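You operate a simulated robot arm through the tools that you are given. There is no shell and no other tool.

Carry out the task below with a simulated robot arm. There is one attempt and no reset: what you move stays moved.

## Task
Put two of the picket ends from the second shelf from the bottom of the grey rack on the fittings bench. Close the yellow cabinet drawer. Put the strap from the top shelf of the steel rack on the long tray below the long yellow guard. Put the tag that says "4 m" from the front of the wall bench on the middle shelf of the steel rack and the tag that says "3 m" on the top shelf of the steel rack. Put the blue clamp on the middle shelf of the steel rack. Put the small cap on the white batch tag. Open the green drawer, take the yellow clamp and leave it in the inside of the green drawer and shut the drawer again. Pull the yellow cabinet door open. Do these in any order. Set down upright: blue clamp, yellow clamp.

The check looks at the end state, three seconds after you hand in, the way a careful person would. Anything else that was tipped, shoved, dropped, spilled or broken makes it a failure. Lids that push on must go on centred and level and be pressed home; caps that screw on are set level and turned clockwise until they are tight.

## Robot
A 7-joint arm with a two-finger parallel gripper on a trunk, on a base that moves. Base frame: it is fixed to the floor where the robot stands at the start and does not move with it; the origin is under the middle of the robot, x ahead of it, y to its left, z up. Readings come in mm, rad, newtons and seconds.
With the tool pointing down near the work surface it reaches from about 100 to 660 mm from the robot's upright axis, wherever it stands. Its first joint turns from -2.897 to 2.897 rad. Places, roughly: blue clamp (4x6x7 cm) [5200, 2800, 900]; fittings bench [-2900, 2000, 900]; green drawer [-900, 5600, 700]; inside of the green drawer [-900, 5600, 600]; long tray below the long yellow guard (86x14 cm) [3800, 5500, 780]; middle shelf of the steel rack [5400, 1800, 600]; picket end [500, 0, 750]; small cap (6x6x5 cm) [2100, -200, 500]; strap (6x7x4 cm) [5400, 1500, 1000]; tag [5250, 2750, 1000]; top shelf of the steel rack [5400, 1800, 1000]; white batch tag [2250, -250, 500]; yellow cabinet door [900, 900, 300]; yellow cabinet drawer [1000, 900, 700]; yellow clamp (4x6x7 cm) [-2700, 2600, 900]. Payload 1.57 kg.
The tool frame sits at the grasp point between the pads (the TCP): z along the fingers, y along the line on which they close. The tips reach 30 mm beyond it. The gripper opens to 80 mm. The fingers are 17 mm wide and 12 mm thick; the gripper's body (40 by 82 mm) begins 80 mm behind the TCP.
Orientation is that of the tool frame in the base frame, as a unit quaternion [x, y, z, w]. With the fingers straight down and closing along the base's y, the tool's x points along the base's -x, its y along +y and its z along -z.

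## Interface
- The arm moves only by the tool send_rows. Its argument "motion" is one flat list of numbers, 7 for each row, row after row: the closure, from 0 (fully open) to 1 (shut), then the shift along the base's x, y, z in units of 500 mm (1.0 is 500 mm), then the turn, a rotation vector about the base's x, y, z in units of 45 degrees (1.0 is 45 degrees). In form: [grip, tx, ty, tz, ax, ay, az, grip, tx, ty, tz, ax, ay, az, ...]. A call has 1 to 20 rows; each row is the pose to reach, as a shift and turn from the pose commanded when the call began. A call with a number of a shift or a turn outside -1 to 1 is refused whole. A row lasts 0.2 s, in which the tool goes at most 50 mm and 0.15 rad; a call with a longer step from one row to the next is refused whole, and so is a gripper value outside its range. Where a pose cannot be reached the arm comes as near as it can. A force on the tool above 40 N (or 10 N above the force at the start of the call, whichever is more), or a blocked arm, ends the call early, and 0.2 s more pass. The fingers move at their own pace (about 72 mm/s each) and stop on an object; they squeeze with about 26 N. The grip force told is the motor's: it shows also when the fingers shut on nothing. Time passes only in rows, and 0.2 s behind the last, so rows that repeat a pose let the fingers close. The reply holds the time, the measured pose of the TCP, the force on the tool along the base axes, the opening and the grip force, in the units named above and with some noise, with the torque about the TCP (base axes, N m) and any sound that the robot's microphone picked up.
- Cameras (640 x 400 px; columns grow to the right, rows downward): "scene" is now at [1.8, 115, 1416.1]; the picture's right is [-0.25, -0.97, 0.00], its down [-0.35, 0.09, -0.93] and it looks along [0.90, -0.24, -0.36] (base axes); focal length 231 px, centre (320, 200). "wrist" rides on the gripper at [72, -6, -122] in the tool frame; the picture's right is [0.09, 1.00, 0.00], its down [-0.84, 0.08, -0.54] and it looks along [-0.54, 0.05, 0.84] (tool axes); focal length 238 px, centre (320, 200). There is no depth. A picture from a camera that has moved, and an enlarged one, comes with that camera's place and axes in the base frame and with its lens.
- capture(camera): a new picture of that camera. It takes no simulated time.
- raise_lower(by): slides the trunk up (or, below 0, down) by that many mm; the arm and the scene camera ride with it, the base frame stays. It gives what a move gives, with no picture.
- roll_base(legs): drives the robot by 1 to 6 legs, each [ahead, left, turn to the left] in mm, mm and rad, along the robot's own axes; the way and the turn of a leg run together, so that a leg with both is an arc; at most 1500 mm and 3.142 rad a leg. The arm and the cameras ride along, it lands a little off, and it stops where it bumps. It gives what a move gives.
- turn_head(pan, tilt): turns the head with the scene camera to pan (to the left, within 1.501 rad either way) and tilt (down, from -0.506 to 1.204), counted from straight ahead of the robot. It gives what a move gives.
- close_up(camera, box): a new picture of the part [left, top, right, bottom] of that camera's present view, enlarged. It takes no simulated time.
- close_job(): hands the job in; it is judged then, once.

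Nothing tells you exact positions but the pictures and the camera data. Unless the task says otherwise, let go and move clear before handing in.

The tools are called after "Request:" as a command line: name --argument value ..., lists and objects as JSON in quotes. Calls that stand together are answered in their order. send_rows: Moves the arm, as the interface text tells. Its arguments: {"type":"object","properties":{"motion":{"type":"array","items":{"type":"number"}}},"required":["motion"]} The other tools are called the same way: raise_lower (by) moves the trunk up or down; roll_base (legs) drives the base; turn_head (pan, tilt) turns the head that bears the scene camera; capture (camera) takes a picture; close_up (camera, box) takes an enlarged picture of a part of a camera's view; close_job () hands the job in.

At the start:

```text
time_s: 0.0
ee_pos: [313.8, 123.4, 998.8]
ee_rot: [-0.001, 1.0, 0.0, -0.004]
ft_force: [-0.7, -0.4, -0.2]
torque: [-0.01, 0.04, -0.03]
gripper_width: 80.3
grip_force: 0.1
trunk travel left (down, up): [-50.0, 65.0]
robot x, y, heading: [3.5, 3.8, 0.0]
head pan, tilt (commanded): [0.396, 1.201]
```

scene: 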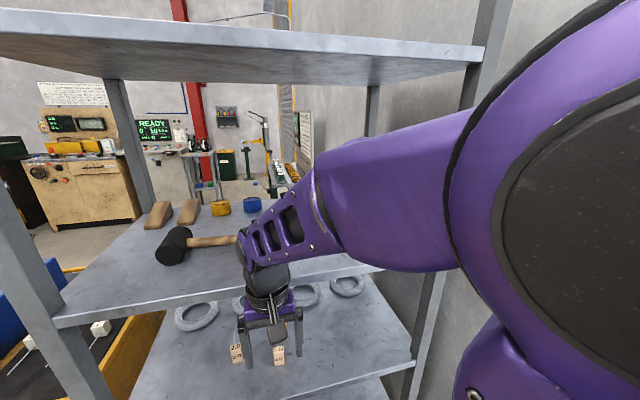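
wrist: 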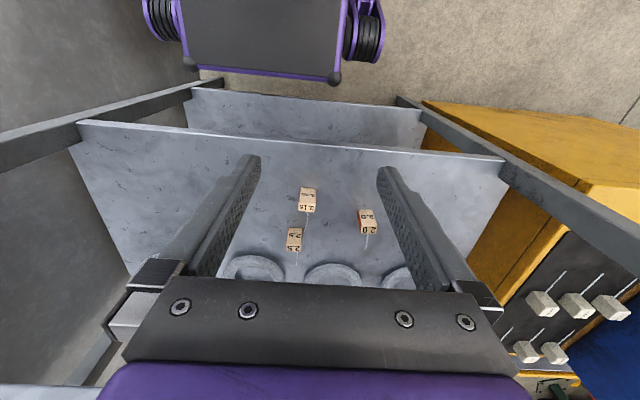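

I see a grey rack right in front of me with an open shelf holding a mallet, wood picket ends, and yellow and blue tapes or clamps. Tags and rings lie on the shelf below. I'll look around with the head before moving anything.

Request:
capture --camera "scene"

Request:
capture --camera "wrist"

Request:
turn_head --pan 0 --tilt 0.5

```text
taken
camera scene: at [1.8, 115.0, 1416.1], right [-0.25, -0.97, 0.0], down [-0.35, 0.09, -0.93], along [0.9, -0.24, -0.36], focal length 231 px, centre (320, 200)
```

scene: 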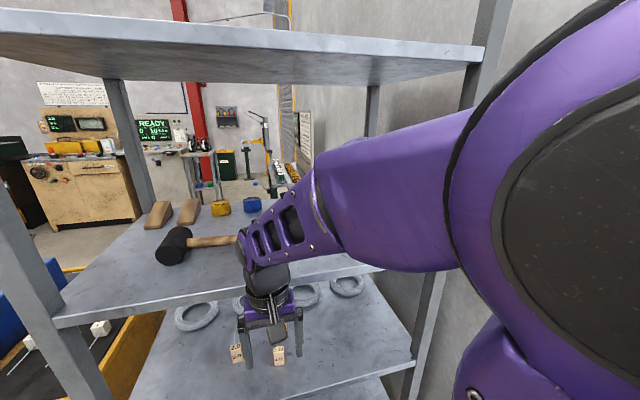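

```text
taken
camera wrist: at [242.3, 115.6, 1123.3], right [-0.09, 1.0, 0.0], down [0.84, 0.08, 0.54], along [0.53, 0.05, -0.84], focal length 238 px, centre (320, 200)
```

wrist: 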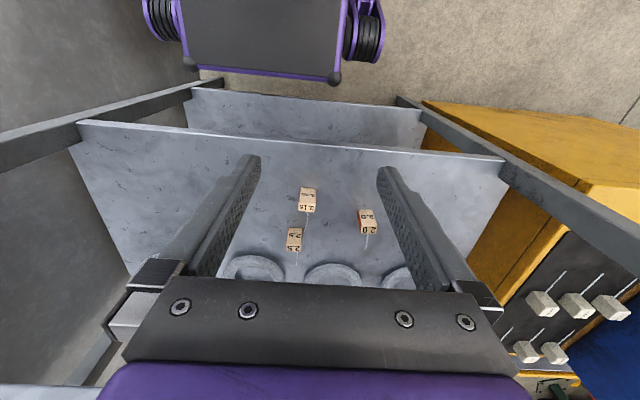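

```text
time_s: 1.1
ee_pos: [312.3, 123.2, 997.5]
ee_rot: [0.0, 1.0, -0.001, -0.009]
ft_force: [0.6, -0.4, 0.3]
torque: [0.02, 0.03, 0.01]
gripper_width: 80.2
grip_force: 0.0
trunk travel left (down, up): [-50.0, 65.0]
robot x, y, heading: [-0.5, -0.1, 0.001]
head pan, tilt (commanded): [0.0, 0.499]
```

The head has turned, so I'm capturing the scene again to check the camera data against the view.

Request:
capture --camera "scene"

```text
taken
camera scene: at [1.9, 117.0, 1413.0], right [-0.23, -0.97, 0.0], down [-0.38, 0.09, -0.92], along [0.89, -0.21, -0.39], focal length 231 px, centre (320, 200)
```

scene: 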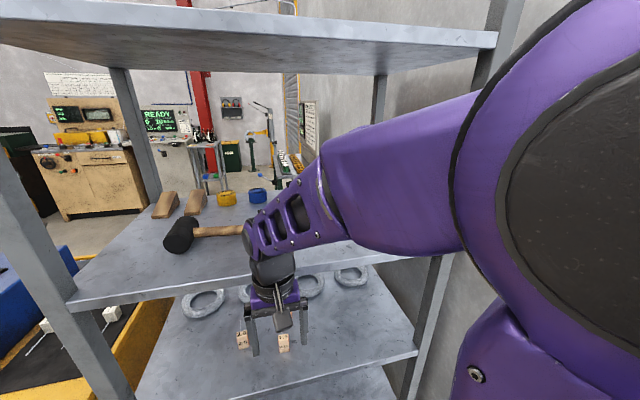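

The head seems to lag or sit off from its command. I'll turn it again and check where it ends up.

Request:
turn_head --pan 0.6 --tilt 0.7

Request:
capture --camera "scene"

```text
time_s: 2.1
ee_pos: [314.1, 122.8, 998.2]
ee_rot: [0.0, 1.0, -0.001, -0.007]
ft_force: [-0.1, 0.8, 0.7]
torque: [-0.02, -0.01, -0.01]
gripper_width: 80.3
grip_force: 0.0
trunk travel left (down, up): [-50.0, 65.0]
robot x, y, heading: [1.3, -1.1, 0.0]
head pan, tilt (commanded): [0.6, 0.7]
```

```text
taken
camera scene: at [1.8, 116.7, 1412.4], right [-0.24, -0.97, 0.0], down [-0.39, 0.09, -0.92], along [0.89, -0.22, -0.4], focal length 231 px, centre (320, 200)
```

scene: 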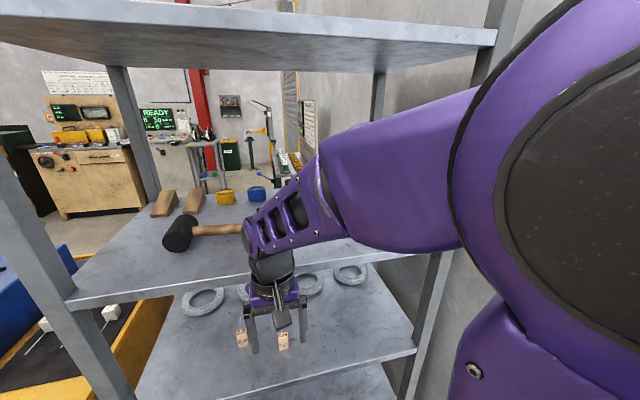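

The camera hasn't really moved despite the new command. I'll try one more large turn to find out whether the head is stuck.

Request:
turn_head --pan -0.8 --tilt 0.2

Request:
capture --camera "scene"

```text
time_s: 3.6
ee_pos: [313.6, 123.3, 999.7]
ee_rot: [0.0, 1.0, 0.001, -0.004]
ft_force: [-0.5, 0.9, 0.0]
torque: [0.01, 0.01, 0.02]
gripper_width: 80.1
grip_force: 0.1
trunk travel left (down, up): [-50.0, 65.0]
robot x, y, heading: [1.4, 1.0, 0.005]
head pan, tilt (commanded): [-0.799, 0.201]
```

```text
taken
camera scene: at [-23.1, 71.7, 1431.8], right [-0.72, -0.7, 0.0], down [-0.14, 0.14, -0.98], along [0.68, -0.7, -0.2], focal length 231 px, centre (320, 200)
```

scene: 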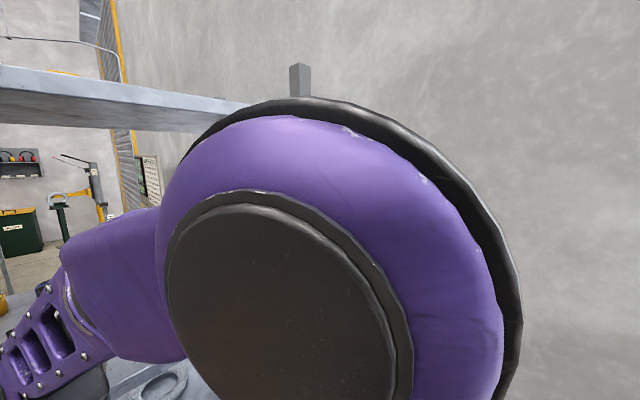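

The head does move this way, so it may only be blocked towards the left. I'll test a left turn with the head raised.

Request:
turn_head --pan 0.6 --tilt 0.0

Request:
capture --camera "scene"

```text
time_s: 5.1
ee_pos: [312.3, 123.1, 998.2]
ee_rot: [-0.001, 1.0, -0.001, -0.007]
ft_force: [-0.3, 0.0, 0.1]
torque: [0.04, 0.0, 0.02]
gripper_width: 80.1
grip_force: 0.1
trunk travel left (down, up): [-50.0, 65.0]
robot x, y, heading: [4.2, -3.2, -0.003]
head pan, tilt (commanded): [0.6, 0.0]
```

```text
taken
camera scene: at [-4.0, 130.3, 1465.1], right [-0.1, -1.0, 0.0], down [0.17, -0.02, -0.99], along [0.98, -0.1, 0.17], focal length 231 px, centre (320, 200)
```

scene: 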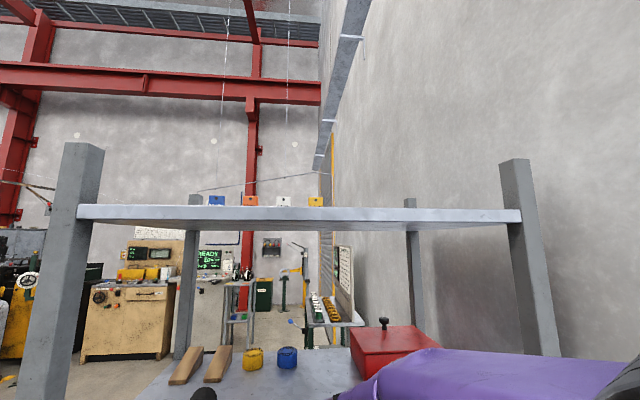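

The pan stopped short again at about -0.1. I'll let some time pass without moving to see whether the head is just slow.

Request:
send_rows --motion '[0, 0, 0, 0, 0, 0, 0, 0, 0, 0, 0, 0, 0, 0, 0, 0, 0, 0, 0, 0, 0, 0, 0, 0, 0, 0, 0, 0]'

Request:
capture --camera "scene"

```text
time_s: 6.1
ee_pos: [313.1, 121.7, 997.9]
ee_rot: [0.0, 1.0, 0.0, -0.006]
ft_force: [0.7, -0.1, -0.4]
torque: [0.0, 0.01, -0.02]
gripper_width: 79.9
grip_force: 0.0
trunk travel left (down, up): [-50.0, 65.0]
robot x, y, heading: [-2.8, -1.0, 0.002]
head pan, tilt (commanded): [0.6, 0.0]
```

```text
taken
camera scene: at [-4.3, 130.4, 1465.7], right [-0.1, -1.0, 0.0], down [0.17, -0.02, -0.98], along [0.98, -0.09, 0.18], focal length 231 px, centre (320, 200)
```

scene: 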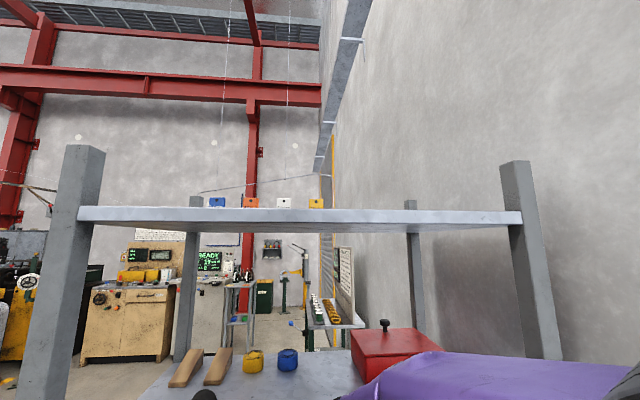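

The head is still held short of its command. Next I'll zoom in on the shelf with the wrist camera to identify the small blocks and rings.

Request:
close_up --camera "wrist" --box '[200, 130, 460, 290]'

Request:
close_up --camera "wrist" --box '[440, 220, 640, 400]'

Request:
close_up --camera "scene" --box '[160, 180, 380, 400]'

Request:
close_up --camera "scene" --box '[0, 220, 200, 400]'

```text
2.46 times, centred on (330, 210) of wrist
camera zoom: at [242.7, 115.6, 1122.3], right [-0.09, 1.0, 0.0], down [0.84, 0.08, 0.53], along [0.53, 0.05, -0.85], focal length 587 px, centre (295, 175)
```

zoom: 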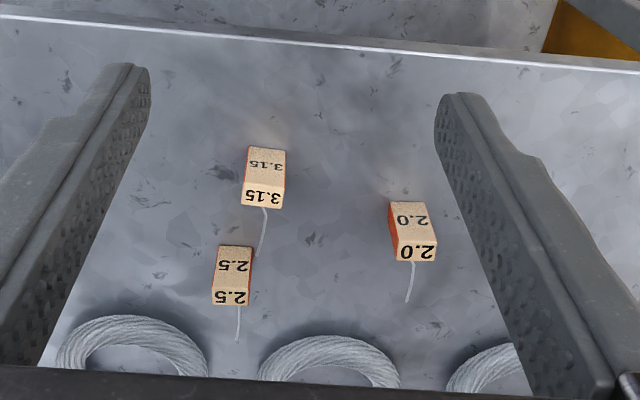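

```text
2.22 times, centred on (540, 310) of wrist
camera zoom: at [242.7, 115.6, 1122.3], right [-0.09, 1.0, 0.0], down [0.84, 0.08, 0.53], along [0.53, 0.05, -0.85], focal length 530 px, centre (-169, -44)
```

zoom: 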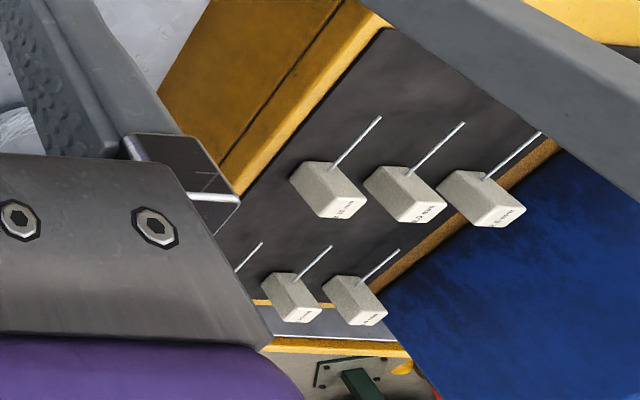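

```text
1.82 times, centred on (270, 290) of scene
camera zoom: at [-4.3, 130.4, 1465.7], right [-0.1, -1.0, 0.0], down [0.17, -0.02, -0.98], along [0.98, -0.09, 0.18], focal length 420 px, centre (411, 36)
```

zoom: 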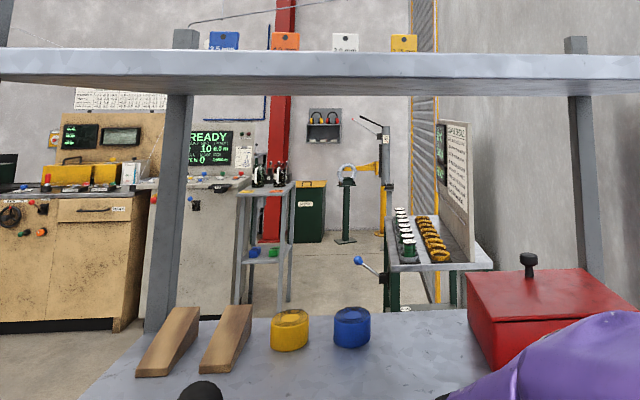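

```text
2.22 times, centred on (100, 310) of scene
camera zoom: at [-4.3, 130.4, 1465.7], right [-0.1, -1.0, 0.0], down [0.17, -0.02, -0.98], along [0.98, -0.09, 0.18], focal length 514 px, centre (809, -44)
```

zoom: 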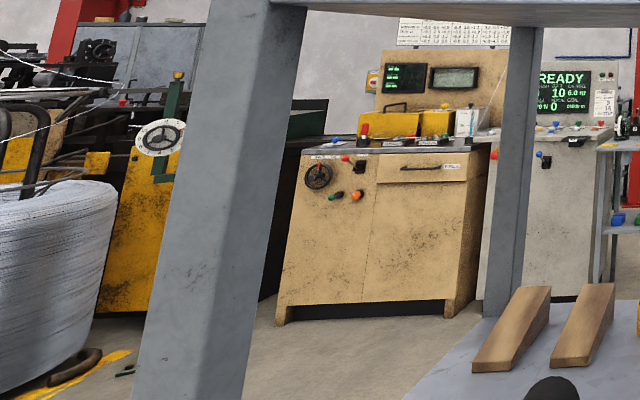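

The shelf below holds three blocks labelled 2.0, 2.5 and 3.15, each with a short wire, plus coiled rings. An open drawer with grey blocks is off to my left. I want to know what blocks the head, so I'll try a left pan with the head fully up.

Request:
turn_head --pan 0.8 --tilt -0.5

Request:
capture --camera "scene"

```text
time_s: 7.1
ee_pos: [313.3, 123.5, 999.6]
ee_rot: [0.0, 1.0, -0.001, -0.006]
ft_force: [-0.1, -0.4, -0.3]
torque: [0.01, -0.04, -0.03]
gripper_width: 79.9
grip_force: 0.1
trunk travel left (down, up): [-50.0, 65.0]
robot x, y, heading: [-3.3, -2.2, 0.002]
head pan, tilt (commanded): [0.799, -0.499]
```

```text
taken
camera scene: at [-27.8, 163.4, 1492.2], right [0.38, -0.92, 0.0], down [0.47, 0.19, -0.86], along [0.8, 0.33, 0.5], focal length 231 px, centre (320, 200)
```

scene: 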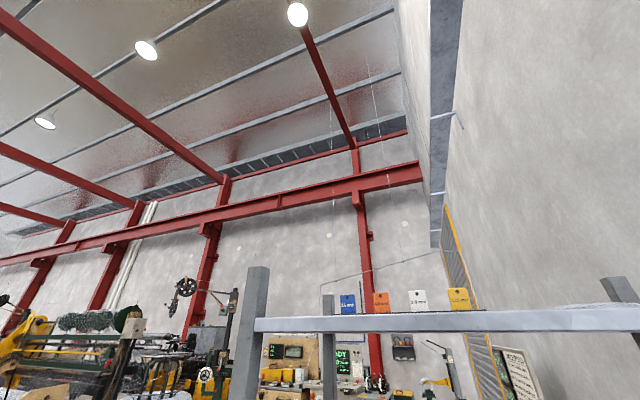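

The head got further left when raised. I'll repeat the command to separate slow movement from an obstruction.

Request:
turn_head --pan 0.8 --tilt -0.3

Request:
capture --camera "scene"

```text
time_s: 7.8
ee_pos: [313.0, 122.3, 999.2]
ee_rot: [0.0, 1.0, 0.0, -0.004]
ft_force: [0.2, -0.4, 0.5]
torque: [-0.01, 0.01, 0.02]
gripper_width: 80.0
grip_force: 0.1
trunk travel left (down, up): [-50.0, 65.0]
robot x, y, heading: [2.2, -4.5, 0.007]
head pan, tilt (commanded): [0.799, -0.3]
```

```text
taken
camera scene: at [-26.9, 163.8, 1491.2], right [0.38, -0.92, 0.0], down [0.45, 0.19, -0.87], along [0.81, 0.33, 0.49], focal length 231 px, centre (320, 200)
```

scene: 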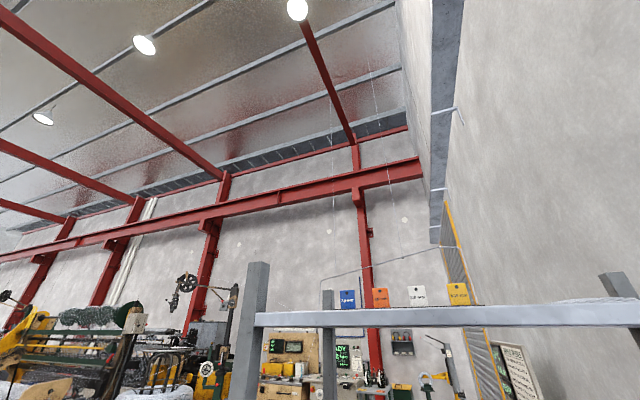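

Still held at about 0.39 and -0.51, so something sits low and to the left of the head. I'll check how far it tilts down when pointed right.

Request:
turn_head --pan -0.5 --tilt -0.4

Request:
turn_head --pan -0.5 --tilt 1.0

Request:
capture --camera "scene"

```text
time_s: 9.3
ee_pos: [314.3, 123.2, 1000.2]
ee_rot: [0.001, 1.0, 0.0, -0.003]
ft_force: [0.7, -1.1, 0.4]
torque: [0.0, -0.02, -0.03]
gripper_width: 79.9
grip_force: 0.1
trunk travel left (down, up): [-50.0, 65.0]
robot x, y, heading: [1.1, 1.7, 0.002]
head pan, tilt (commanded): [-0.499, -0.4]
```

```text
time_s: 10.8
ee_pos: [313.7, 123.4, 998.1]
ee_rot: [0.0, 1.0, 0.0, -0.004]
ft_force: [0.1, -0.5, -0.4]
torque: [0.01, 0.02, -0.02]
gripper_width: 79.9
grip_force: 0.1
trunk travel left (down, up): [-50.0, 65.0]
robot x, y, heading: [-2.2, 2.9, -0.002]
head pan, tilt (commanded): [-0.499, 1.0]
```

```text
taken
camera scene: at [-26.9, 105.1, 1363.1], right [-0.48, -0.88, 0.0], down [-0.74, 0.4, -0.54], along [0.47, -0.26, -0.84], focal length 231 px, centre (320, 200)
```

scene: 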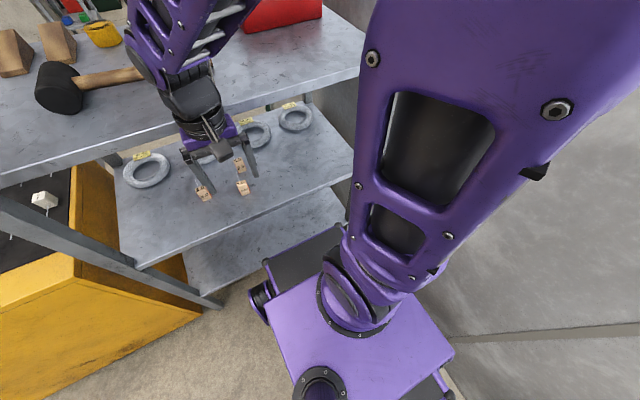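

Tilting down works from here, and I can see the rings carry small yellow labels. I'll ease the head left in small steps with it tilted down.

Request:
turn_head --pan -0.1 --tilt 1.0

Request:
capture --camera "scene"

Request:
turn_head --pan 0.4 --tilt 1.0

Request:
capture --camera "scene"

```text
time_s: 11.7
ee_pos: [314.3, 122.9, 997.8]
ee_rot: [0.001, 1.0, -0.001, -0.008]
ft_force: [0.1, -0.5, -0.3]
torque: [0.02, 0.01, 0.01]
gripper_width: 80.0
grip_force: 0.1
trunk travel left (down, up): [-50.0, 65.0]
robot x, y, heading: [-2.1, -2.0, 0.002]
head pan, tilt (commanded): [-0.099, 1.0]
```

```text
taken
camera scene: at [-23.6, 116.5, 1361.4], right [-0.32, -0.95, 0.0], down [-0.81, 0.28, -0.52], along [0.49, -0.17, -0.85], focal length 231 px, centre (320, 200)
```

scene: 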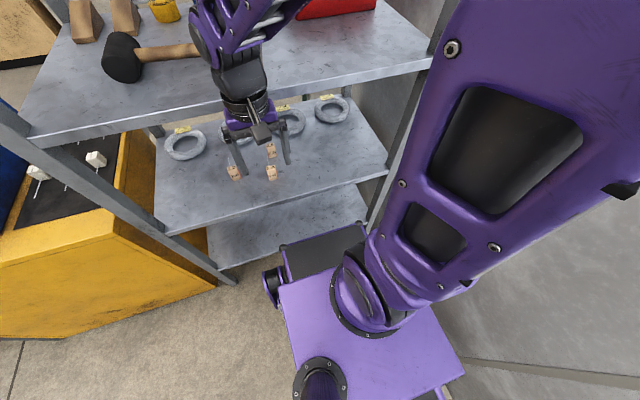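

```text
time_s: 12.6
ee_pos: [314.2, 123.0, 998.7]
ee_rot: [-0.001, 1.0, 0.0, -0.007]
ft_force: [-0.5, 0.5, -0.3]
torque: [0.0, 0.0, -0.01]
gripper_width: 79.7
grip_force: 0.2
trunk travel left (down, up): [-50.0, 65.0]
robot x, y, heading: [-0.2, 0.2, -0.002]
head pan, tilt (commanded): [0.4, 1.0]
```

```text
taken
camera scene: at [-24.0, 116.7, 1361.0], right [-0.32, -0.95, 0.0], down [-0.81, 0.28, -0.51], along [0.49, -0.17, -0.86], focal length 231 px, centre (320, 200)
```

scene: 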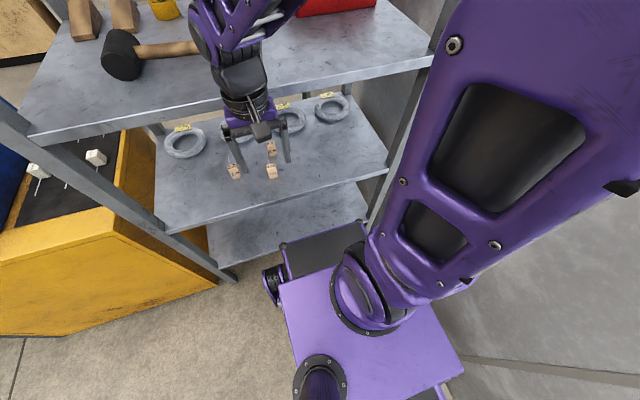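

The head stops at about -0.33 here, so something to its left is limiting it. I'll swing it right, away from the contact, and check what lies to the right and behind before backing up.

Request:
turn_head --pan -1.5 --tilt 0.5

Request:
capture --camera "scene"

```text
time_s: 14.5
ee_pos: [314.0, 122.5, 999.8]
ee_rot: [0.002, 1.0, 0.001, -0.005]
ft_force: [-0.5, -0.1, 0.1]
torque: [-0.02, 0.0, 0.01]
gripper_width: 80.0
grip_force: 0.0
trunk travel left (down, up): [-50.0, 65.0]
robot x, y, heading: [-0.8, -1.7, 0.006]
head pan, tilt (commanded): [-1.499, 0.499]
```

```text
taken
camera scene: at [-69.2, 50.2, 1401.3], right [-0.98, -0.21, 0.0], down [-0.11, 0.5, -0.86], along [0.18, -0.84, -0.51], focal length 231 px, centre (320, 200)
```

scene: 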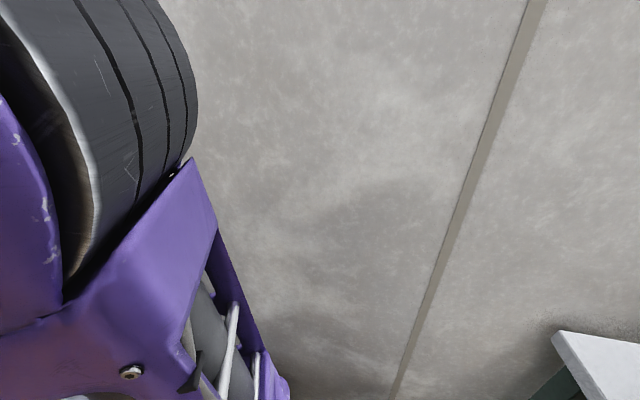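

On the right there's only wall, with a bench corner behind me to the right. I'll back up 120 mm, then test the head again.

Request:
turn_head --pan -0.5 --tilt 0.5

Request:
roll_base --legs '[[-120, 0, 0]]'

Request:
turn_head --pan 0.1 --tilt 0.5

Request:
capture --camera "scene"

```text
time_s: 15.7
ee_pos: [313.0, 123.3, 999.6]
ee_rot: [0.0, 1.0, -0.001, -0.004]
ft_force: [0.4, 0.6, -0.1]
torque: [-0.02, -0.01, -0.02]
gripper_width: 80.0
grip_force: 0.1
trunk travel left (down, up): [-50.0, 65.0]
robot x, y, heading: [-0.6, 0.3, -0.0]
head pan, tilt (commanded): [-0.499, 0.499]
```

```text
time_s: 17.0
ee_pos: [193.3, 123.4, 1000.5]
ee_rot: [0.001, 1.0, 0.0, -0.004]
ft_force: [-0.4, 1.0, 0.3]
torque: [-0.02, 0.01, 0.03]
gripper_width: 80.1
grip_force: 0.0
trunk travel left (down, up): [-50.0, 65.0]
robot x, y, heading: [-118.1, -1.1, -0.001]
head pan, tilt (commanded): [-0.499, 0.499]
```

```text
time_s: 18.0
ee_pos: [192.5, 123.1, 997.4]
ee_rot: [0.001, 1.0, -0.001, -0.008]
ft_force: [-0.3, 0.3, 0.9]
torque: [0.0, -0.02, -0.01]
gripper_width: 80.3
grip_force: 0.1
trunk travel left (down, up): [-50.0, 65.0]
robot x, y, heading: [-118.5, -1.1, -0.001]
head pan, tilt (commanded): [0.099, 0.499]
```

```text
taken
camera scene: at [-120.8, 113.8, 1405.6], right [-0.27, -0.96, 0.0], down [-0.45, 0.13, -0.89], along [0.85, -0.24, -0.47], focal length 231 px, centre (320, 200)
```

scene: 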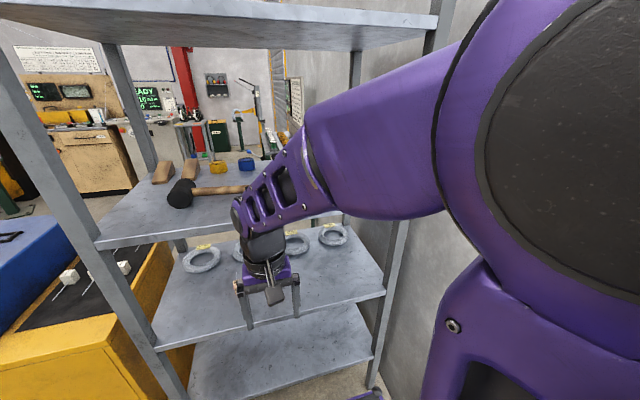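

Still blocked after moving, so the obstruction is on the robot itself, most likely the arm's own elbow next to the head. Before I reposition the arm, I'll zoom in on the second shelf and the open drawer.

Request:
close_up --camera "scene" --box '[150, 200, 390, 350]'

Request:
close_up --camera "scene" --box '[0, 200, 200, 400]'

Request:
capture --camera "wrist"

```text
2.67 times, centred on (270, 275) of scene
camera zoom: at [-120.8, 113.8, 1405.6], right [-0.27, -0.96, 0.0], down [-0.45, 0.13, -0.89], along [0.85, -0.24, -0.47], focal length 616 px, centre (453, 0)
```

zoom: 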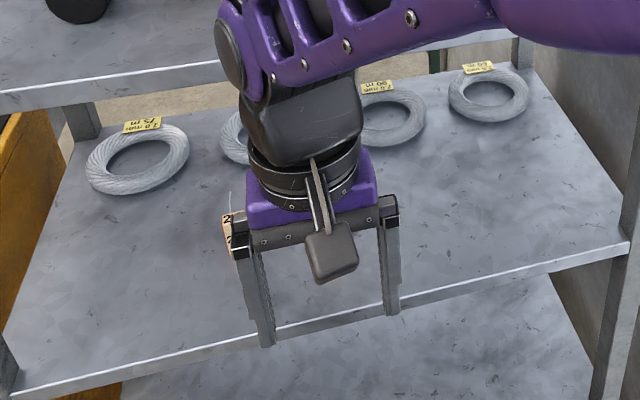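

```text
2.00 times, centred on (100, 300) of scene
camera zoom: at [-120.8, 113.8, 1405.6], right [-0.27, -0.96, 0.0], down [-0.45, 0.13, -0.89], along [0.85, -0.24, -0.47], focal length 462 px, centre (760, 0)
```

zoom: 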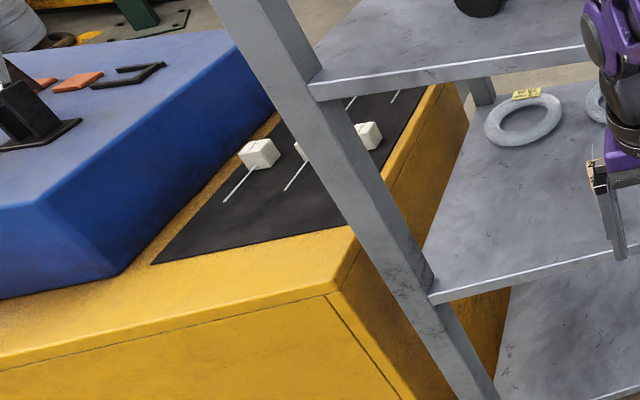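

```text
taken
camera wrist: at [122.5, 115.4, 1121.3], right [-0.09, 1.0, 0.0], down [0.85, 0.08, 0.53], along [0.53, 0.05, -0.85], focal length 238 px, centre (320, 200)
```

wrist: 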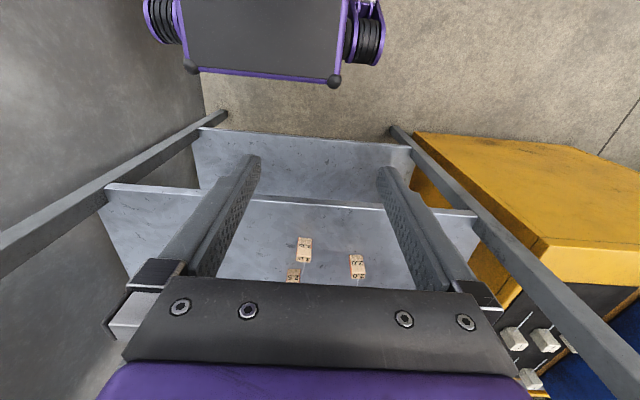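

The shelf with the numbered wire blocks is at about z = 745, matching the second shelf, so those blocks are likely the picket ends. I'll shift left into clear floor and then free the head by moving the arm's elbow.

Request:
roll_base --legs '[[-60, 250, 0]]'

Request:
capture --camera "scene"

Request:
capture --camera "wrist"

```text
time_s: 21.0
ee_pos: [133.2, 371.3, 997.9]
ee_rot: [0.0, 1.0, -0.001, -0.008]
ft_force: [0.8, 0.7, -0.3]
torque: [-0.01, 0.02, 0.0]
gripper_width: 80.0
grip_force: 0.1
trunk travel left (down, up): [-50.0, 65.0]
robot x, y, heading: [-180.4, 250.4, 0.001]
head pan, tilt (commanded): [0.099, 0.499]
```

```text
taken
camera scene: at [-180.9, 362.6, 1406.6], right [-0.27, -0.96, 0.0], down [-0.44, 0.12, -0.89], along [0.86, -0.24, -0.45], focal length 231 px, centre (320, 200)
```

scene: 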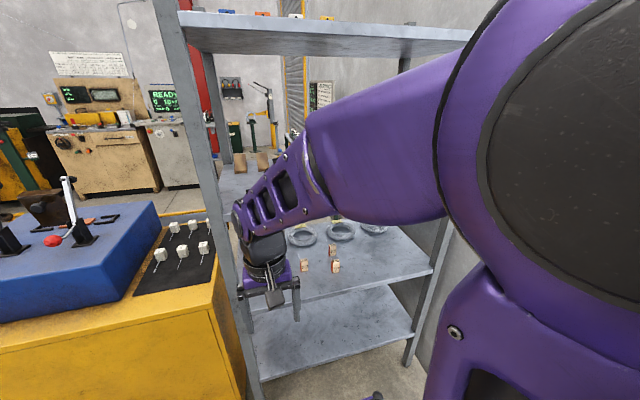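

```text
taken
camera wrist: at [62.1, 364.5, 1121.6], right [-0.09, 1.0, 0.0], down [0.84, 0.08, 0.53], along [0.53, 0.05, -0.85], focal length 238 px, centre (320, 200)
```

wrist: 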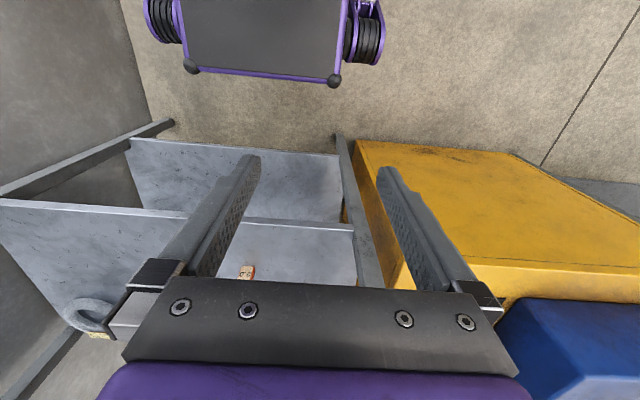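

The yellow cabinet has a blue bending machine and small pinned blocks on top. I'll lower the arm and extend it a little to the right, so the elbow drops away from the head.

Request:
send_rows --motion '[0, 0.04, -0.05, -0.06, 0, 0, 0, 0, 0.08, -0.1, -0.12, 0, 0, 0, 0, 0.12, -0.15, -0.18, 0, 0, 0, 0, 0.16, -0.2, -0.24, 0, 0, 0, 0, 0.2, -0.24, -0.3, 0, 0, 0]'

Request:
turn_head --pan 0.5 --tilt 0.5

Request:
capture --camera "scene"

```text
time_s: 22.2
ee_pos: [232.0, 252.1, 847.5]
ee_rot: [-0.001, 1.0, 0.0, -0.008]
ft_force: [-0.2, 0.4, 0.2]
torque: [0.02, -0.02, 0.02]
gripper_width: 80.1
grip_force: 0.1
trunk travel left (down, up): [-50.0, 65.0]
robot x, y, heading: [-185.3, 247.4, 0.001]
head pan, tilt (commanded): [0.099, 0.499]
```

```text
time_s: 23.0
ee_pos: [231.5, 252.6, 847.8]
ee_rot: [0.0, 1.0, -0.001, -0.008]
ft_force: [-0.9, 0.1, -0.3]
torque: [0.0, 0.0, 0.0]
gripper_width: 79.9
grip_force: 0.0
trunk travel left (down, up): [-50.0, 65.0]
robot x, y, heading: [-180.9, 251.4, -0.003]
head pan, tilt (commanded): [0.499, 0.499]
```

```text
taken
camera scene: at [-189.1, 430.8, 1404.2], right [0.48, -0.88, 0.0], down [-0.42, -0.23, -0.88], along [0.77, 0.42, -0.48], focal length 231 px, centre (320, 200)
```

scene: 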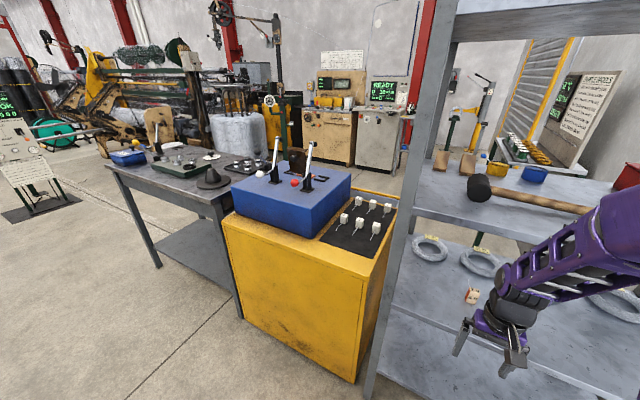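

The head is free now. I can see the yellow cabinet with its closed back towards me, a grey table to its left, and machines beyond, so I'll look around further.

Request:
turn_head --pan 1.3 --tilt 0.4

Request:
capture --camera "scene"

Request:
turn_head --pan 0.5 --tilt 0.25

Request:
close_up --camera "scene" --box '[0, 40, 320, 240]'

Request:
close_up --camera "scene" --box '[320, 40, 640, 240]'

```text
time_s: 24.2
ee_pos: [232.4, 252.0, 848.0]
ee_rot: [0.0, 1.0, -0.001, -0.008]
ft_force: [0.2, 0.5, 0.1]
torque: [-0.01, -0.01, -0.01]
gripper_width: 80.1
grip_force: 0.0
trunk travel left (down, up): [-50.0, 65.0]
robot x, y, heading: [-182.6, 250.7, -0.001]
head pan, tilt (commanded): [1.3, 0.4]
```

```text
taken
camera scene: at [-244.2, 476.5, 1413.3], right [0.96, -0.27, 0.0], down [-0.1, -0.38, -0.92], along [0.25, 0.89, -0.39], focal length 231 px, centre (320, 200)
```

scene: 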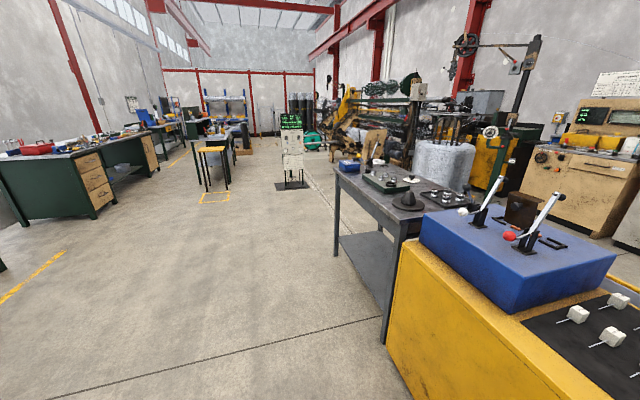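

```text
time_s: 25.3
ee_pos: [232.4, 253.0, 848.4]
ee_rot: [0.0, 1.0, -0.002, -0.008]
ft_force: [-0.1, -0.5, 0.2]
torque: [-0.01, 0.04, 0.01]
gripper_width: 79.9
grip_force: 0.1
trunk travel left (down, up): [-50.0, 65.0]
robot x, y, heading: [-182.0, 248.7, 0.005]
head pan, tilt (commanded): [0.499, 0.25]
```

```text
2.00 times, centred on (160, 140) of scene
camera zoom: at [-187.1, 432.1, 1427.3], right [0.48, -0.88, 0.0], down [-0.22, -0.12, -0.97], along [0.85, 0.46, -0.25], focal length 462 px, centre (640, 320)
```

zoom: 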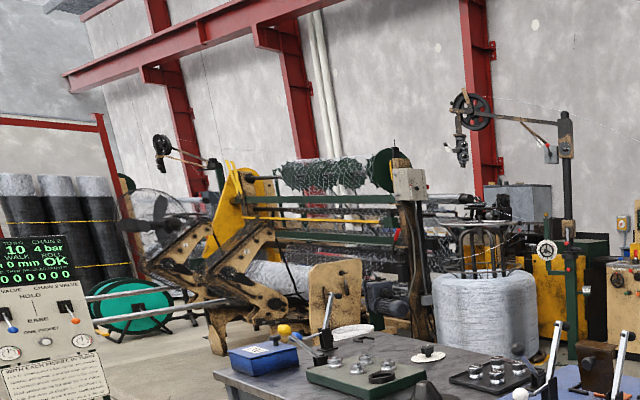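

```text
2.00 times, centred on (480, 140) of scene
camera zoom: at [-187.1, 432.1, 1427.3], right [0.48, -0.88, 0.0], down [-0.22, -0.12, -0.97], along [0.85, 0.46, -0.25], focal length 462 px, centre (0, 320)
```

zoom: 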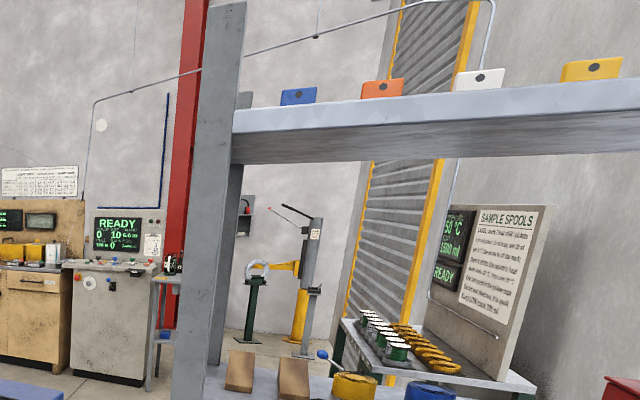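

The room lays out clearly: benches behind to the left, the chain-link machine ahead-left, and a small stand and control consoles ahead. Next I'll tilt the gripper 45° forward in free space, so it can reach between the rack shelves.

Request:
send_rows --motion '[0, 0, 0, 0, 0, -0.17, 0, 0, 0, 0, 0, 0, -0.34, 0, 0, 0, 0, 0, 0, -0.51, 0, 0, 0, 0, 0, 0, -0.68, 0, 0, 0, 0, 0, 0, -0.85, 0, 0, 0, 0, 0, 0, -1.0, 0]'

Request:
turn_head --pan -0.1 --tilt 0.6

Request:
capture --camera "scene"

Request:
capture --camera "wrist"

```text
time_s: 26.7
ee_pos: [266.7, 252.2, 844.9]
ee_rot: [0.001, 0.927, -0.001, 0.376]
ft_force: [0.0, 0.3, -0.3]
torque: [-0.01, 0.0, 0.02]
gripper_width: 80.4
grip_force: 0.0
out of reach, approached as far as the arm can: row 5, 6
trunk travel left (down, up): [-50.0, 65.0]
robot x, y, heading: [-180.4, 249.1, -0.0]
head pan, tilt (commanded): [0.499, 0.25]
```

```text
time_s: 27.7
ee_pos: [266.4, 252.6, 844.4]
ee_rot: [0.001, 0.927, -0.001, 0.375]
ft_force: [-0.5, 0.0, 0.3]
torque: [-0.06, 0.01, 0.01]
gripper_width: 80.1
grip_force: 0.0
trunk travel left (down, up): [-50.0, 65.0]
robot x, y, heading: [-182.3, 251.4, -0.0]
head pan, tilt (commanded): [-0.099, 0.6]
```

```text
taken
camera scene: at [-181.1, 378.6, 1395.1], right [-0.1, -1.0, 0.0], down [-0.56, 0.06, -0.83], along [0.82, -0.08, -0.56], focal length 231 px, centre (320, 200)
```

scene: 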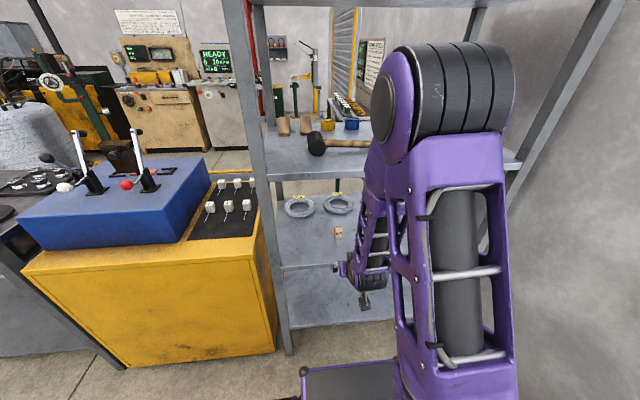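

```text
taken
camera wrist: at [130.0, 244.7, 883.7], right [-0.06, 1.0, -0.07], down [0.23, 0.08, 0.97], along [0.97, 0.05, -0.23], focal length 238 px, centre (320, 200)
```

wrist: 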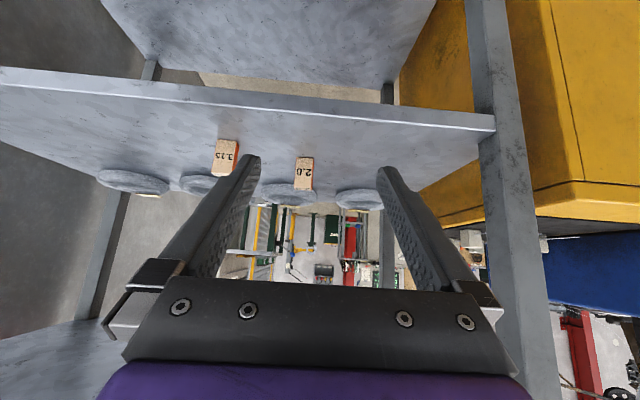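

The wrist view, which is upside down here, shows blocks 2.0 and 3.15 near the shelf's front edge. I'll drive forward so the gripper is just in front of the 2.0 block and look closer.

Request:
roll_base --legs '[[110, -20, 0]]'

Request:
capture --camera "wrist"

Request:
capture --camera "scene"

```text
time_s: 28.9
ee_pos: [375.5, 232.2, 844.6]
ee_rot: [0.0, 0.927, -0.001, 0.375]
ft_force: [-0.5, -0.1, 0.4]
torque: [0.02, -0.02, 0.04]
gripper_width: 79.9
grip_force: 0.1
trunk travel left (down, up): [-50.0, 65.0]
robot x, y, heading: [-72.5, 227.1, 0.002]
head pan, tilt (commanded): [-0.099, 0.6]
```

```text
taken
camera wrist: at [239.4, 225.2, 883.6], right [-0.07, 1.0, -0.07], down [0.23, 0.08, 0.97], along [0.97, 0.05, -0.23], focal length 238 px, centre (320, 200)
```

wrist: 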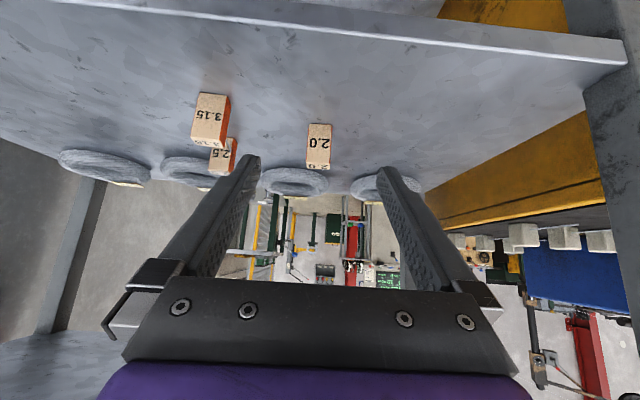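

```text
taken
camera scene: at [-71.8, 358.9, 1395.1], right [-0.1, -1.0, 0.0], down [-0.56, 0.06, -0.83], along [0.82, -0.08, -0.56], focal length 231 px, centre (320, 200)
```

scene: 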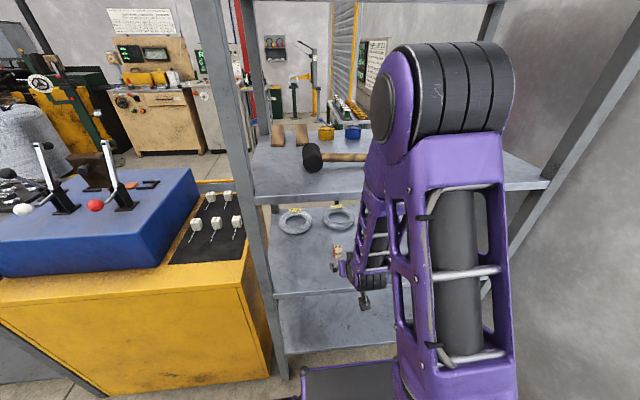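

Now I'll zoom in on the block tops and the shelf in the wrist view to get their sizes.

Request:
close_up --camera "wrist" --box '[160, 70, 360, 210]'

```text
2.86 times, centred on (260, 140) of wrist
camera zoom: at [239.4, 225.2, 883.6], right [-0.07, 1.0, -0.07], down [0.23, 0.08, 0.97], along [0.97, 0.05, -0.23], focal length 681 px, centre (491, 371)
```

zoom: 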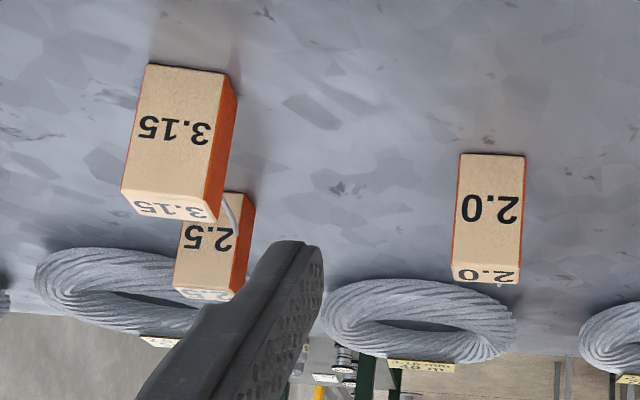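

Triangulating gives the shelf surface at z ≈ 723. The 2.0 block is about 28×25×50 mm, with its front at x ≈ 508, y ≈ 232. I'll approach it along the tilted tool axis, starting with a short test move.

Request:
send_rows --motion '[0, 0.05, 0, -0.01, 0, 0, 0, 0, 0.1, 0, -0.02, 0, 0, 0]'

```text
time_s: 29.5
ee_pos: [425.2, 231.9, 834.3]
ee_rot: [0.0, 0.927, 0.0, 0.374]
ft_force: [-0.1, 0.1, 0.5]
torque: [0.0, 0.01, 0.0]
gripper_width: 80.0
grip_force: 0.1
trunk travel left (down, up): [-50.0, 65.0]
robot x, y, heading: [-69.4, 231.6, 0.0]
head pan, tilt (commanded): [-0.099, 0.6]
```

The shift landed as commanded. I'll go two thirds of the way and check the alignment.

Request:
send_rows --motion '[0, 0.06, 0, -0.045, 0, 0, 0, 0, 0.12, 0, -0.09, 0, 0, 0]'

Request:
capture --camera "wrist"

```text
time_s: 30.1
ee_pos: [484.9, 233.2, 790.9]
ee_rot: [0.002, 0.927, -0.002, 0.375]
ft_force: [0.7, 0.4, 0.7]
torque: [0.02, 0.03, 0.0]
gripper_width: 80.2
grip_force: 0.2
trunk travel left (down, up): [-50.0, 65.0]
robot x, y, heading: [-71.5, 229.5, 0.002]
head pan, tilt (commanded): [-0.099, 0.6]
```

```text
taken
camera wrist: at [349.7, 225.5, 828.7], right [-0.07, 1.0, -0.07], down [0.23, 0.08, 0.97], along [0.97, 0.05, -0.23], focal length 238 px, centre (320, 200)
```

wrist: 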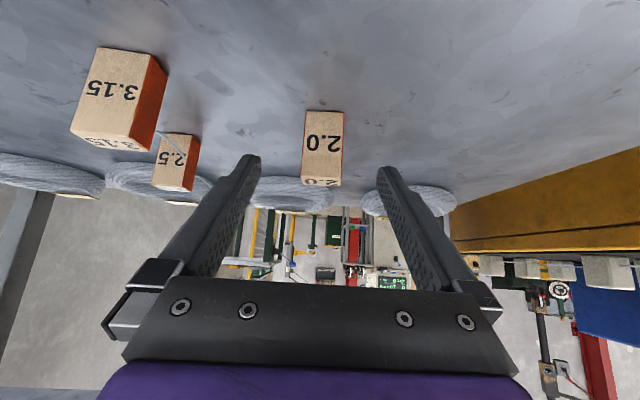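

The block is centred between the fingers and matches my estimate. Now I'll move in and close.

Request:
send_rows --motion '[0, 0.036, -0.001, -0.034, 0, 0, 0, 0, 0.072, -0.003, -0.066, 0, 0, 0, 0, 0.072, -0.003, -0.066, 0, 0, 0, 0.5, 0.072, -0.003, -0.066, 0, 0, 0, 1, 0.072, -0.003, -0.066, 0, 0, 0, 1, 0.072, -0.003, -0.066, 0, 0, 0, 1, 0.072, -0.003, -0.066, 0, 0, 0]'

Request:
capture --camera "wrist"

```text
time_s: 31.7
ee_pos: [522.5, 232.6, 757.9]
ee_rot: [-0.001, 0.927, 0.0, 0.375]
ft_force: [0.3, -0.5, 0.0]
torque: [0.02, -0.05, 0.01]
gripper_width: 29.3
grip_force: 26.2
trunk travel left (down, up): [-50.0, 65.0]
robot x, y, heading: [-71.1, 229.0, -0.001]
head pan, tilt (commanded): [-0.099, 0.6]
```

```text
taken
camera wrist: at [385.8, 224.1, 795.9], right [-0.07, 1.0, -0.07], down [0.23, 0.08, 0.97], along [0.97, 0.05, -0.23], focal length 238 px, centre (320, 200)
```

wrist: 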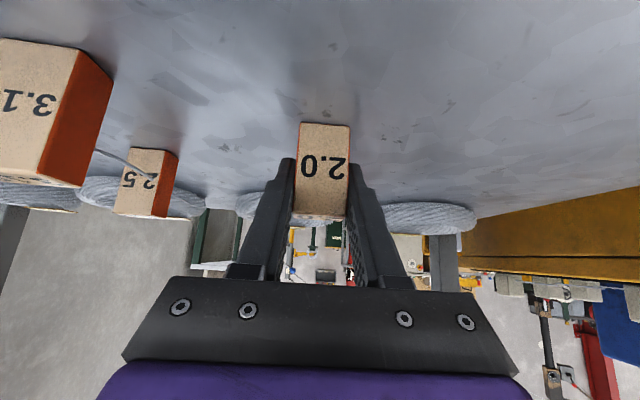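

The block is held at 29.3 mm wide. I'll lift it straight up, then draw it out of the rack.

Request:
send_rows --motion '[1, 0, 0, 0.06, 0, 0, 0, 1, 0, 0, 0.12, 0, 0, 0, 1, -0.08, 0, 0.16, 0, 0, 0, 1, -0.16, 0, 0.18, 0, 0, 0, 1, -0.25, 0, 0.18, 0, 0, 0, 1, -0.29, 0, 0.18, 0, 0, 0]'

Request:
capture --camera "wrist"

```text
time_s: 33.1
ee_pos: [377.0, 232.0, 848.2]
ee_rot: [0.001, 0.927, -0.001, 0.374]
ft_force: [-0.6, -0.5, -0.8]
torque: [-0.02, 0.02, 0.0]
gripper_width: 29.3
grip_force: 26.2
trunk travel left (down, up): [-50.0, 65.0]
robot x, y, heading: [-67.7, 229.4, -0.002]
head pan, tilt (commanded): [-0.099, 0.6]
```

```text
taken
camera wrist: at [239.9, 224.3, 886.0], right [-0.07, 1.0, -0.07], down [0.22, 0.08, 0.97], along [0.97, 0.05, -0.23], focal length 238 px, centre (320, 200)
```

wrist: 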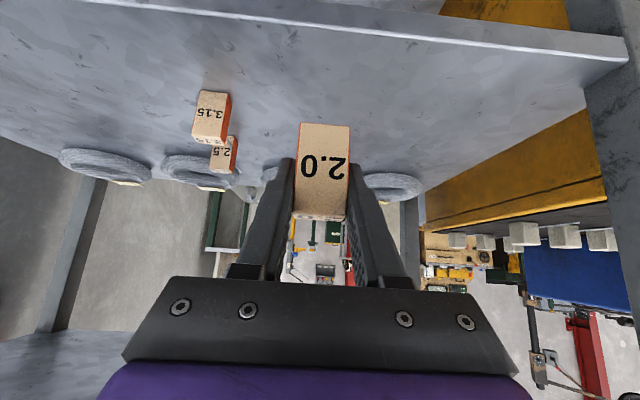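

The block is out and held. I'll back into the open floor, turn left and look for the fittings bench.

Request:
roll_base --legs '[[-280, 200, 0], [0, 0, 2.3]]'

Request:
turn_head --pan 0.3 --tilt 0.35

Request:
capture --camera "scene"

```text
time_s: 35.2
ee_pos: [237.5, 394.4, 847.3]
ee_rot: [-0.005, 0.927, 0.001, 0.375]
ft_force: [0.6, 0.5, 0.2]
torque: [0.01, 0.01, 0.07]
gripper_width: 29.3
grip_force: 26.4
trunk travel left (down, up): [-50.0, 65.0]
robot x, y, heading: [-210.6, 384.2, 0.013]
head pan, tilt (commanded): [-0.099, 0.6]
stopped in leg 1: the robot was blocked; the commanded pose is now the measured one
```

```text
time_s: 36.1
ee_pos: [236.3, 394.2, 847.2]
ee_rot: [-0.005, 0.927, 0.001, 0.374]
ft_force: [1.2, -0.3, 0.0]
torque: [0.02, 0.01, 0.0]
gripper_width: 29.4
grip_force: 25.4
trunk travel left (down, up): [-50.0, 65.0]
robot x, y, heading: [-210.2, 388.9, 0.015]
head pan, tilt (commanded): [0.3, 0.351]
```

```text
taken
camera scene: at [-212.1, 553.1, 1417.8], right [0.31, -0.95, 0.0], down [-0.33, -0.11, -0.94], along [0.89, 0.29, -0.34], focal length 231 px, centre (320, 200)
```

scene: 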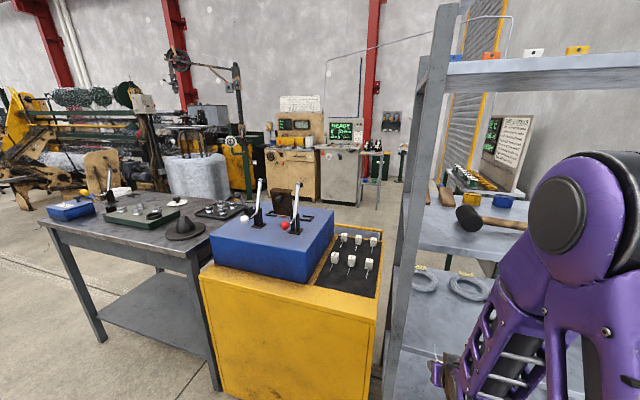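

Something behind me stopped the base. I'll look back to the left and right to see what I touched before doing anything else.

Request:
turn_head --pan 1.5 --tilt 0.9

Request:
capture --camera "scene"

Request:
turn_head --pan 1.5 --tilt 0.3

Request:
capture --camera "scene"

```text
time_s: 37.5
ee_pos: [237.2, 394.0, 847.1]
ee_rot: [-0.005, 0.927, 0.001, 0.375]
ft_force: [-0.1, 0.3, -0.6]
torque: [-0.01, 0.01, 0.01]
gripper_width: 29.1
grip_force: 25.9
trunk travel left (down, up): [-50.0, 65.0]
robot x, y, heading: [-213.0, 385.8, 0.014]
head pan, tilt (commanded): [1.499, 0.901]
```

```text
taken
camera scene: at [-296.2, 600.0, 1370.3], right [1.0, -0.06, 0.0], down [-0.05, -0.78, -0.62], along [0.04, 0.62, -0.78], focal length 231 px, centre (320, 200)
```

scene: 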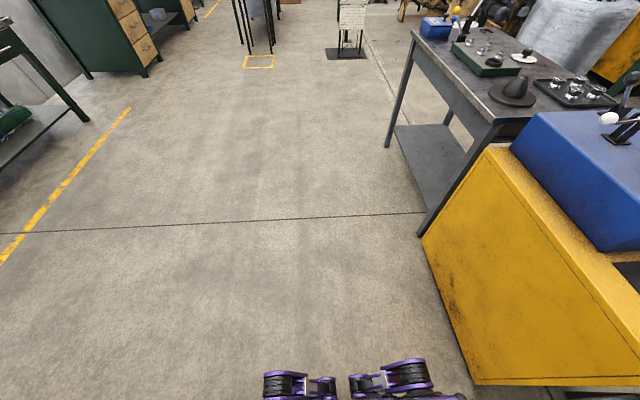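

```text
time_s: 38.5
ee_pos: [237.3, 394.0, 847.5]
ee_rot: [-0.005, 0.927, 0.001, 0.374]
ft_force: [0.3, 0.1, -1.0]
torque: [-0.03, 0.01, 0.01]
gripper_width: 29.2
grip_force: 26.0
trunk travel left (down, up): [-50.0, 65.0]
robot x, y, heading: [-210.3, 385.9, 0.014]
head pan, tilt (commanded): [1.499, 0.3]
```

```text
taken
camera scene: at [-295.2, 617.8, 1422.5], right [1.0, -0.06, 0.0], down [-0.02, -0.3, -0.95], along [0.06, 0.95, -0.3], focal length 231 px, centre (320, 200)
```

scene: 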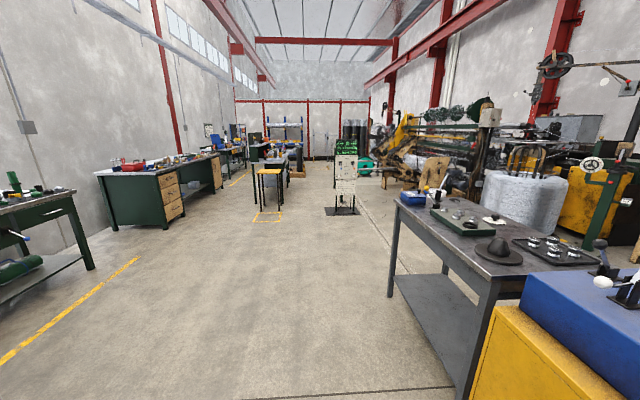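

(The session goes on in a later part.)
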